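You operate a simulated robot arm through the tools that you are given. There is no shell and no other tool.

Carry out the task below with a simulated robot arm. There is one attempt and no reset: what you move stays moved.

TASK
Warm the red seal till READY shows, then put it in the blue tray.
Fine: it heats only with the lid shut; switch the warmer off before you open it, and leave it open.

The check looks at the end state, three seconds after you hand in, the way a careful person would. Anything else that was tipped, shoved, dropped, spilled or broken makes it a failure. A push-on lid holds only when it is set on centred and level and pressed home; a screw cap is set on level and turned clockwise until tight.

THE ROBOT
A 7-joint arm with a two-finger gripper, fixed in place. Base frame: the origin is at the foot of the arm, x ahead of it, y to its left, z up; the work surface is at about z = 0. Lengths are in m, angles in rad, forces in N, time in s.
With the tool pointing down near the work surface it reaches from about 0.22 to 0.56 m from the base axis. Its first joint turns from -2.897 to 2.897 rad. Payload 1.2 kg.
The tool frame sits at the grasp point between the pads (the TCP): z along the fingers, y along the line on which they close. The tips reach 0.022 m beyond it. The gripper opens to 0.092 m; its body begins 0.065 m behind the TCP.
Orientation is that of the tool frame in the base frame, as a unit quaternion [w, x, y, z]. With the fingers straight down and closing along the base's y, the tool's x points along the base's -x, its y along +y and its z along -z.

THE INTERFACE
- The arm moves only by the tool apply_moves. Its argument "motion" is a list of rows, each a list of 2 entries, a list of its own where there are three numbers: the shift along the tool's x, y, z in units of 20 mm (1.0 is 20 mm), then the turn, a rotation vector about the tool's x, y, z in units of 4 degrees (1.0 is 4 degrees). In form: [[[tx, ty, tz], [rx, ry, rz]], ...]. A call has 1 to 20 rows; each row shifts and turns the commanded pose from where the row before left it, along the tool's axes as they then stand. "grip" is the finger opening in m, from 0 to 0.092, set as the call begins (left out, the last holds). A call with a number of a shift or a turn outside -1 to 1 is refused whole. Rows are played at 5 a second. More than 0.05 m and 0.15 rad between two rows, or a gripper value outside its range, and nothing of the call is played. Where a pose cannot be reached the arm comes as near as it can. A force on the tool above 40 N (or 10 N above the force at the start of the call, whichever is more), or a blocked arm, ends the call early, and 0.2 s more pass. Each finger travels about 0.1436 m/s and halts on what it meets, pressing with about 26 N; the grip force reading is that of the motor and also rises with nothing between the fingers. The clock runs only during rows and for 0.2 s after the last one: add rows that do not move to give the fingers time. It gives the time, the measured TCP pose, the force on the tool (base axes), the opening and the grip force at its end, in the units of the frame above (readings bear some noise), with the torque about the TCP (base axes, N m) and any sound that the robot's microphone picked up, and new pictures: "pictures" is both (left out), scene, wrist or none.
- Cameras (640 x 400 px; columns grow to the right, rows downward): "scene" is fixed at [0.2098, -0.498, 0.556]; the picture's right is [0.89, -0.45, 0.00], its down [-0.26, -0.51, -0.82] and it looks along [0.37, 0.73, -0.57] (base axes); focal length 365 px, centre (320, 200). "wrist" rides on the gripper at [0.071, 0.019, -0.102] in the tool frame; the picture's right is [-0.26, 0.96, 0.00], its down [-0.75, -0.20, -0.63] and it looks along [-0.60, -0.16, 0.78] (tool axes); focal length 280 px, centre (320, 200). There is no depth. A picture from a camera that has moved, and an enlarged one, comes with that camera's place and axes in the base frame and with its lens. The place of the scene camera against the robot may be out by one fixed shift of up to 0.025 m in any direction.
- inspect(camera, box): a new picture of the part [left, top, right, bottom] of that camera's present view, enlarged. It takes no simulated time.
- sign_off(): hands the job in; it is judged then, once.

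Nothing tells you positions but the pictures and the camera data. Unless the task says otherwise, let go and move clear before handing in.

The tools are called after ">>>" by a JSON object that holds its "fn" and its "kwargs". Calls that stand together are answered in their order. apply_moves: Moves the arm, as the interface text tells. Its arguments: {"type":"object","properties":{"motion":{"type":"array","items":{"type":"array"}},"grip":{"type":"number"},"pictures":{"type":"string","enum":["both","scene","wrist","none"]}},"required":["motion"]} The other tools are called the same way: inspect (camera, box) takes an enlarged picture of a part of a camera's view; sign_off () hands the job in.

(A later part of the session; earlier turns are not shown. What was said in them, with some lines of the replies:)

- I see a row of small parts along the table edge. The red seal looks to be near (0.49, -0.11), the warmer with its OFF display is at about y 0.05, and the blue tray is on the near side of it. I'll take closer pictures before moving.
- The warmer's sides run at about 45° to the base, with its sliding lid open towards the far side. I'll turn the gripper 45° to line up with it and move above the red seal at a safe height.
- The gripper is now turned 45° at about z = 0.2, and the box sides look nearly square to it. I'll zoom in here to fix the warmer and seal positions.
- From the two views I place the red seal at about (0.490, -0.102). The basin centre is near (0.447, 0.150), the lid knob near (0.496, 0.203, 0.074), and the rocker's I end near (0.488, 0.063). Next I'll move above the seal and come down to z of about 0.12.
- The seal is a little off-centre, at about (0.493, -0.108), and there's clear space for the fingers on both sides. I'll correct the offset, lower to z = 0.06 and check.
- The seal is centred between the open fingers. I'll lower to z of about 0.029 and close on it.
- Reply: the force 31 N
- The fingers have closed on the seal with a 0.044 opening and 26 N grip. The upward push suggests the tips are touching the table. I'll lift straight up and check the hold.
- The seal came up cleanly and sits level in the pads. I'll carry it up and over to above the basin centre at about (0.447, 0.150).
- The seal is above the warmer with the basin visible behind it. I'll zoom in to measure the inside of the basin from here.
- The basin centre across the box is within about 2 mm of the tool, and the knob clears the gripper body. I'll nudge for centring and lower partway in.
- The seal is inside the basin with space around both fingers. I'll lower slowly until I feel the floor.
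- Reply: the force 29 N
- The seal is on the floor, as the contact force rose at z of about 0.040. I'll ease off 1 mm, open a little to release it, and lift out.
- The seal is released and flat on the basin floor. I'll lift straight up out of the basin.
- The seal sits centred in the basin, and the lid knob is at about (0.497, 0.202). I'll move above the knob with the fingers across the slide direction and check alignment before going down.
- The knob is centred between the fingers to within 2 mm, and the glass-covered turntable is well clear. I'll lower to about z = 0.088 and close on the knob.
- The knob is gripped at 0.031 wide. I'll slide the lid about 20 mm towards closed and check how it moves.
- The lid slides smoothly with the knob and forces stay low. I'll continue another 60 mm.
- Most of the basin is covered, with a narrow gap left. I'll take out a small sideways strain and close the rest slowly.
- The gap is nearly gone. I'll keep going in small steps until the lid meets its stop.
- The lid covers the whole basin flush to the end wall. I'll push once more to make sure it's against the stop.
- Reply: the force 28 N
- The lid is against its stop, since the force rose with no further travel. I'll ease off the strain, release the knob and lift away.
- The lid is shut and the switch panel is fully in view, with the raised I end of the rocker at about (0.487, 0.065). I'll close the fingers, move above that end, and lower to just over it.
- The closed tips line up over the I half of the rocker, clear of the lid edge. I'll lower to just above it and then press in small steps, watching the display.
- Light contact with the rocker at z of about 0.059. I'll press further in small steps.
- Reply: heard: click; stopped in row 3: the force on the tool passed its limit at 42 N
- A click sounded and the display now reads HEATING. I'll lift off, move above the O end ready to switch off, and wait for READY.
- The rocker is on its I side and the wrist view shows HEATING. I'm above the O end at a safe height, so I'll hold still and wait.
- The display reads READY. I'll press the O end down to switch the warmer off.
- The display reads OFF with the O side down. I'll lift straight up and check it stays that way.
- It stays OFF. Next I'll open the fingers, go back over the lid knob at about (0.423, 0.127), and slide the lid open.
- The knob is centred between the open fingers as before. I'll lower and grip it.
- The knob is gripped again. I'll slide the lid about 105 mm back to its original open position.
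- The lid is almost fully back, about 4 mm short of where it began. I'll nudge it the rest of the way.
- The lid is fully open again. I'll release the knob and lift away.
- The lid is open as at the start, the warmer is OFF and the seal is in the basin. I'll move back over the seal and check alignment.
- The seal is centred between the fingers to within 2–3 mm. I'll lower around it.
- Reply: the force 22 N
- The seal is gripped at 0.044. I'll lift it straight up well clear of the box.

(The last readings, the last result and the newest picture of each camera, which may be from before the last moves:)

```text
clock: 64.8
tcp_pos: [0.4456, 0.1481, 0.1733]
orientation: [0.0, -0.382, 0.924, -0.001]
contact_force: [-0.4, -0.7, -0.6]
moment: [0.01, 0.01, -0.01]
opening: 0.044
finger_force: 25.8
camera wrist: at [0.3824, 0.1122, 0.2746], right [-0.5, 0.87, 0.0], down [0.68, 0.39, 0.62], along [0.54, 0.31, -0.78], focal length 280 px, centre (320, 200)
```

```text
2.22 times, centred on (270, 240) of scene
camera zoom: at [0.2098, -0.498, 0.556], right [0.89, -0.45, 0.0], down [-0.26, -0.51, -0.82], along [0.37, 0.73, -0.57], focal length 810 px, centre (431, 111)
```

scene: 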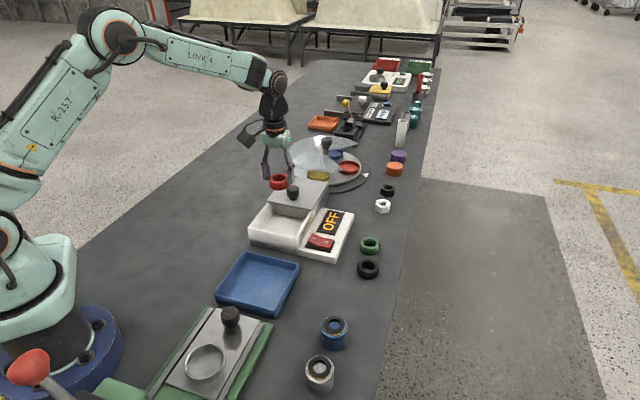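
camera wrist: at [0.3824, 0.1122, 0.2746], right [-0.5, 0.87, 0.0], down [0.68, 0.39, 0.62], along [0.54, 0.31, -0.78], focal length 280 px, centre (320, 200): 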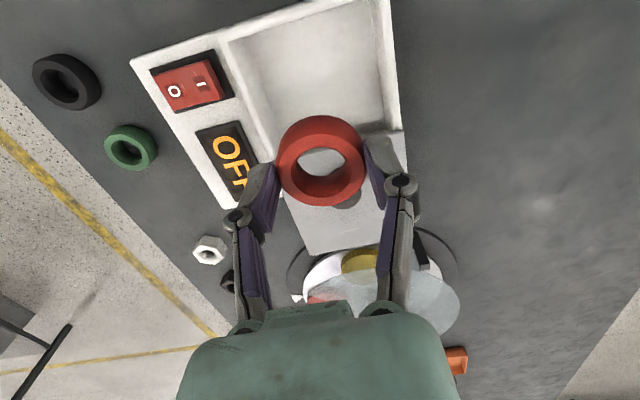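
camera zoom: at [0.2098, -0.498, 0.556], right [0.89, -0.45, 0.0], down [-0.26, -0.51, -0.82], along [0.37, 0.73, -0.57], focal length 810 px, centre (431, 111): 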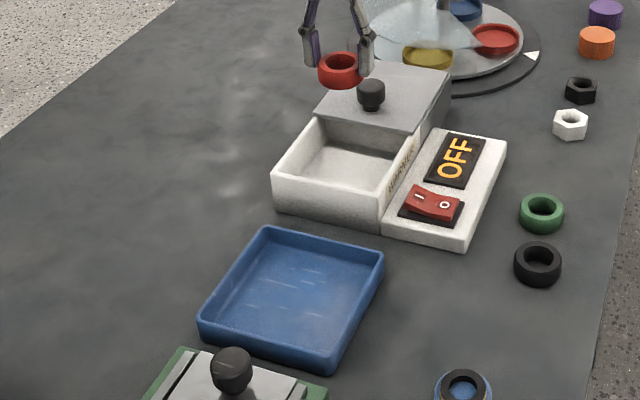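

The seal is out and held level at z of about 0.17. From its corners I put the blue tray's centre near (0.340, 0.003), so I'll carry the seal over there high up and look.

>>> {"fn": "apply_moves", "kwargs": {"motion": [[[0.5, -0.08, 0], [0, 0, 0]], [[0.85, -0.145, 0], [0, 0, 0]], [[0.9, -0.155, 0], [0, 0, 0]], [[0.9, -0.155, 0], [0, 0, 0]], [[0.9, -0.155, 0], [0, 0, 0]], [[0.9, -0.155, 0], [0, 0, 0]], [[0.9, -0.155, 0], [0, 0, 0]], [[0.9, -0.155, 0], [0, 0, 0]], [[0.9, -0.155, 0], [0, 0, 0]], [[0.8, -0.13, 0], [0, 0, 0]], [[0, 0, 0], [0, 0, 0]]]}}

>>> {"fn": "inspect", "kwargs": {"camera": "scene", "box": [150, 200, 350, 360]}}

```text
clock: 67.2
tcp_pos: [0.3476, 0.0089, 0.1711]
orientation: [0.0, -0.382, 0.924, 0.0]
contact_force: [-0.1, -0.7, 0.3]
moment: [0.03, -0.02, -0.03]
opening: 0.0437
finger_force: 26.4
camera wrist: at [0.2841, -0.0266, 0.2723], right [-0.5, 0.87, 0.0], down [0.68, 0.39, 0.62], along [0.54, 0.31, -0.78], focal length 280 px, centre (320, 200)
```

scene: 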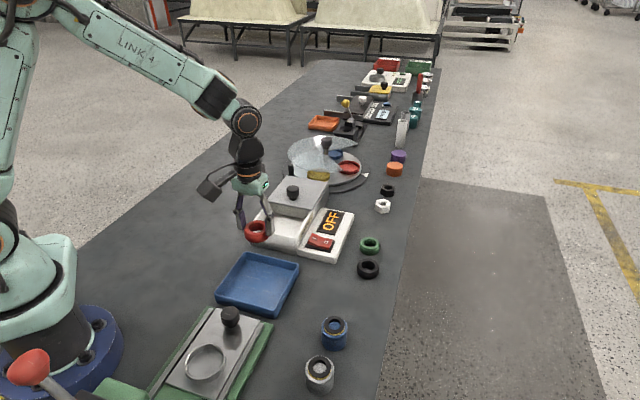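
wrist: 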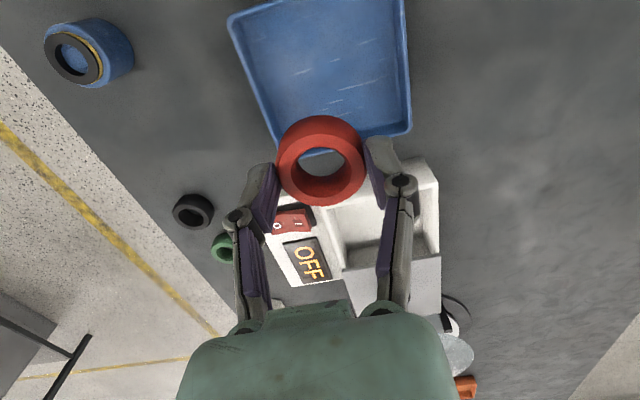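

```text
2.50 times, centred on (250, 280) of scene
camera zoom: at [0.2098, -0.498, 0.556], right [0.89, -0.45, 0.0], down [-0.26, -0.51, -0.82], along [0.37, 0.73, -0.57], focal length 912 px, centre (495, 0)
```

zoom: 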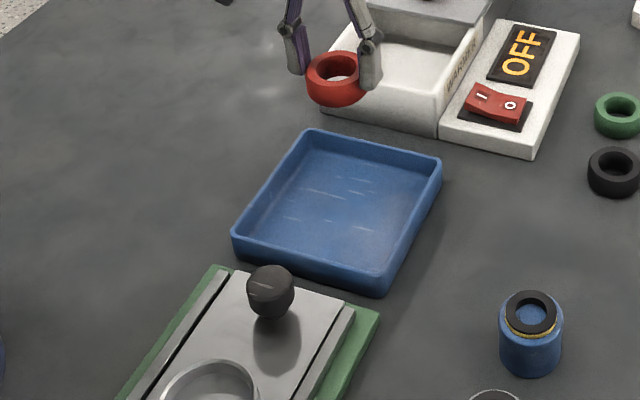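

The tray centre comes out at about (0.339, 0.012) from this view, so I'll shift 7 mm sideways to centre and lower partway.

>>> {"fn": "apply_moves", "kwargs": {"motion": [[[0, 0.35, 0.3], [0, 0, 0]], [[0, 0, 0.9], [0, 0, 0]], [[0, 0, 1], [0, 0, 0]], [[0, 0, 1], [0, 0, 0]], [[0, 0, 1], [0, 0, 0]], [[0, 0, 0.8], [0, 0, 0]], [[0, 0, 0.5], [0, 0, 0]], [[0, 0, 0], [0, 0, 0]]]}}

>>> {"fn": "inspect", "kwargs": {"camera": "scene", "box": [150, 200, 350, 360]}}

```text
clock: 69.0
tcp_pos: [0.3421, 0.014, 0.0604]
orientation: [0.001, -0.382, 0.924, 0.0]
contact_force: [0.5, -0.4, -1.1]
moment: [0.01, -0.02, 0.01]
opening: 0.044
finger_force: 26.2
camera wrist: at [0.2784, -0.0215, 0.1627], right [-0.5, 0.87, 0.0], down [0.68, 0.39, 0.62], along [0.54, 0.31, -0.78], focal length 280 px, centre (320, 200)
```

scene: 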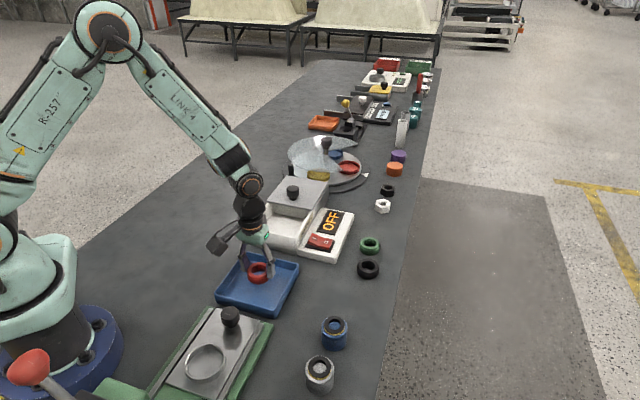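
wrist: 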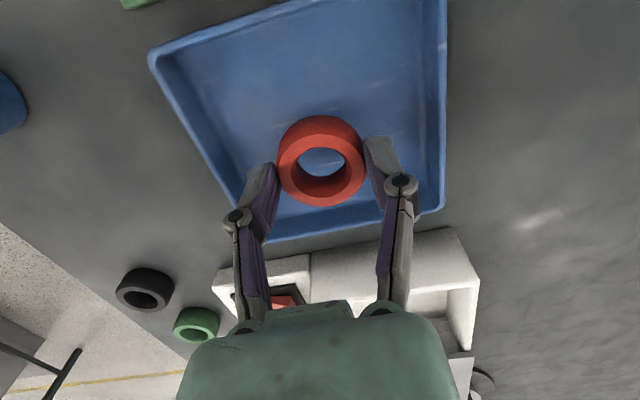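

```text
2.50 times, centred on (250, 280) of scene
camera zoom: at [0.2098, -0.498, 0.556], right [0.89, -0.45, 0.0], down [-0.26, -0.51, -0.82], along [0.37, 0.73, -0.57], focal length 912 px, centre (495, 0)
```

zoom: 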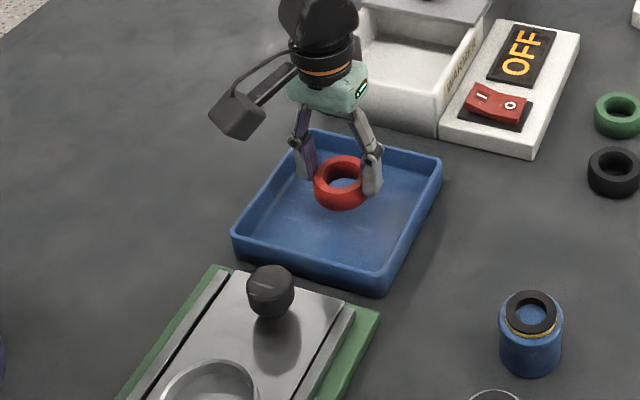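

The seal is over the middle of the tray with the fingers inside its walls. I'll lower gently to the floor.

>>> {"fn": "apply_moves", "kwargs": {"motion": [[[0, 0, 0.4], [0, 0, 0]], [[0, 0, 0.3], [0, 0, 0]], [[0, 0, 0.15], [0, 0, 0]], [[0, 0, 0], [0, 0, 0]]], "pictures": "none"}}

>>> {"fn": "apply_moves", "kwargs": {"motion": [[[0, 0, 0.1], [0, 0, 0]], [[0, 0, 0], [0, 0, 0]]], "pictures": "none"}}

>>> {"fn": "apply_moves", "kwargs": {"motion": [[[0, 0, 0.1], [0, 0, 0]], [[0, 0, 0], [0, 0, 0]]], "pictures": "wrist"}}

```text
clock: 70.0
tcp_pos: [0.3423, 0.0134, 0.0441]
orientation: [0.0, -0.381, 0.924, -0.001]
contact_force: [0.1, -0.1, 0.0]
moment: [-0.02, 0.01, -0.02]
opening: 0.0441
finger_force: 26.5
```

```text
clock: 70.6
tcp_pos: [0.3415, 0.014, 0.0429]
orientation: [-0.001, -0.382, 0.924, 0.0]
contact_force: [-0.1, -0.3, -1.4]
moment: [-0.01, 0.01, 0.03]
opening: 0.0441
finger_force: 26.6
```

```text
clock: 71.2
tcp_pos: [0.3413, 0.0153, 0.0407]
orientation: [0.0, -0.382, 0.924, 0.0]
contact_force: [0.6, -0.7, -0.3]
moment: [0.0, -0.01, 0.0]
opening: 0.0441
finger_force: 25.9
camera wrist: at [0.2787, -0.0223, 0.1419], right [-0.5, 0.87, 0.0], down [0.68, 0.39, 0.62], along [0.54, 0.31, -0.78], focal length 280 px, centre (320, 200)
```

wrist: 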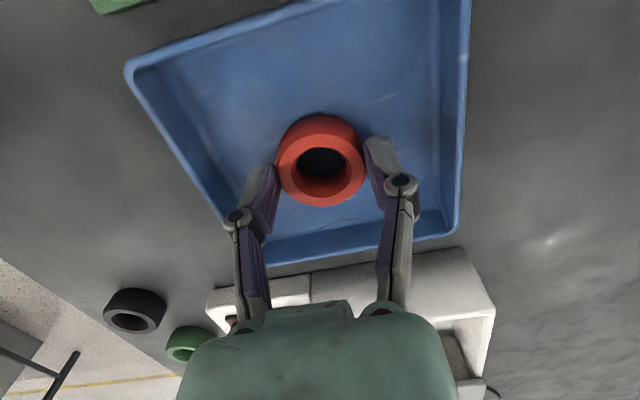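

No contact yet at 0.041. The seal is nearly down, so I'll continue in 1–2 mm steps.

>>> {"fn": "apply_moves", "kwargs": {"motion": [[[0, 0, 0.08], [0, 0, 0]], [[0, 0, 0], [0, 0, 0]]], "pictures": "none"}}

>>> {"fn": "apply_moves", "kwargs": {"motion": [[[0, 0, 0.08], [0, 0, 0]], [[0, 0, 0], [0, 0, 0]]], "pictures": "none"}}

```text
clock: 71.8
tcp_pos: [0.342, 0.0144, 0.0402]
orientation: [-0.001, -0.382, 0.924, 0.001]
contact_force: [0.7, -0.6, -0.4]
moment: [0.0, 0.0, 0.02]
opening: 0.0435
finger_force: 26.1
```

```text
clock: 72.4
tcp_pos: [0.3415, 0.0135, 0.0388]
orientation: [0.0, -0.382, 0.924, 0.0]
contact_force: [-1.0, 0.1, 3.3]
moment: [0.03, -0.01, 0.02]
opening: 0.0438
finger_force: 26.0
```

I feel light contact with the tray floor. I'll open the fingers a little, check, then lift away.

>>> {"fn": "apply_moves", "kwargs": {"motion": [[[0, 0, 0], [0, 0, 0]], [[0, 0, 0], [0, 0, 0]], [[0, 0, 0], [0, 0, 0]]], "grip": 0.058, "pictures": "wrist"}}

>>> {"fn": "apply_moves", "kwargs": {"motion": [[[0, 0, -0.4], [0, 0, 0]], [[0, 0, -0.8], [0, 0, 0]], [[0, 0, -1], [0, 0, 0]], [[0, 0, -1], [0, 0, 0]], [[0, 0, -1], [0, 0, 0]], [[0, 0, -1], [0, 0, 0]], [[0, 0, -1], [0, 0, 0]], [[0, 0, -1], [0, 0, 0]], [[0, 0, -1], [0, 0, 0]], [[0, 0, 0], [0, 0, 0]]]}}

>>> {"fn": "inspect", "kwargs": {"camera": "scene", "box": [180, 150, 400, 330]}}

```text
clock: 73.2
tcp_pos: [0.342, 0.0146, 0.0375]
orientation: [-0.001, -0.382, 0.924, 0.0]
contact_force: [0.3, 0.0, 1.0]
moment: [-0.01, 0.01, -0.01]
opening: 0.0578
finger_force: 0.1
camera wrist: at [0.2788, -0.0219, 0.1395], right [-0.5, 0.87, 0.0], down [0.68, 0.39, 0.62], along [0.54, 0.31, -0.78], focal length 280 px, centre (320, 200)
```

wrist: 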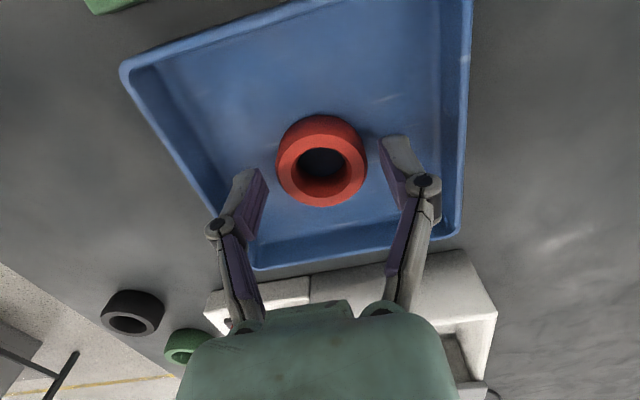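

```text
clock: 75.4
tcp_pos: [0.3423, 0.0141, 0.2046]
orientation: [-0.001, -0.382, 0.924, 0.0]
contact_force: [0.4, -0.5, -0.4]
moment: [-0.03, -0.04, 0.01]
opening: 0.058
finger_force: 0.0
camera wrist: at [0.2791, -0.0221, 0.3044], right [-0.5, 0.87, 0.0], down [0.68, 0.39, 0.62], along [0.54, 0.31, -0.78], focal length 280 px, centre (320, 200)
```

scene: 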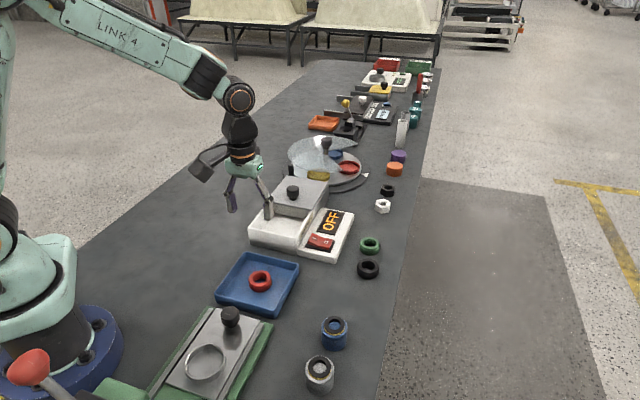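
wrist: 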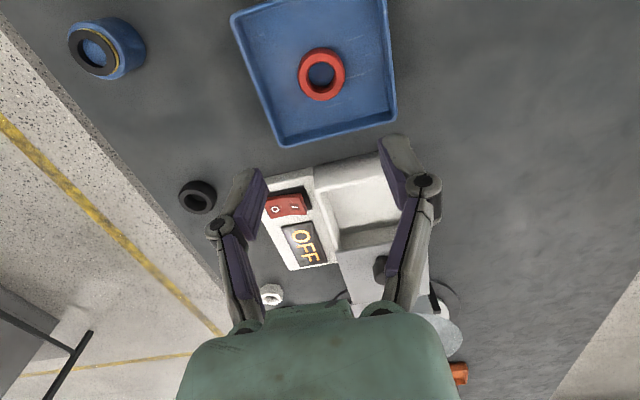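

```text
2.22 times, centred on (290, 240) of scene
camera zoom: at [0.2098, -0.498, 0.556], right [0.89, -0.45, 0.0], down [-0.26, -0.51, -0.82], along [0.37, 0.73, -0.57], focal length 810 px, centre (387, 111)
```

zoom: 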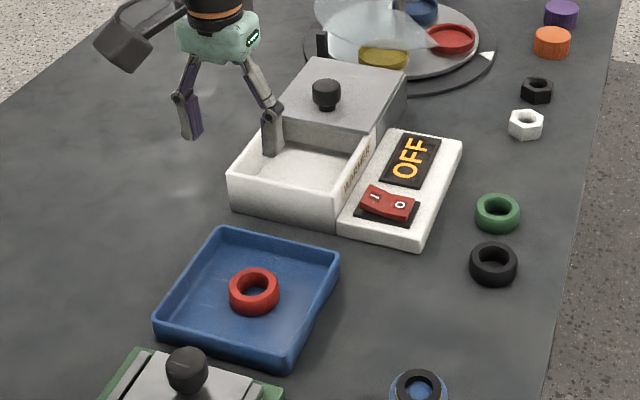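

The red seal lies flat in the blue tray, the warmer reads OFF and its lid is open. The other parts look where they began and the arm is clear, so I'm handing in.

>>> {"fn": "sign_off", "kwargs": {}}

```text
The job is handed in.
```

The red seal was warmed until READY showed and is now lying flat in the blue tray.

I shut the lid before switching on, and the display went from HEATING to READY within about seven seconds. I switched the warmer off before opening the lid, and left the lid fully open. In the last pictures the warmer reads OFF, the parts around it look where they started, and the arm is clear of everything.

The job is handed in, but I haven't seen the result of the check.
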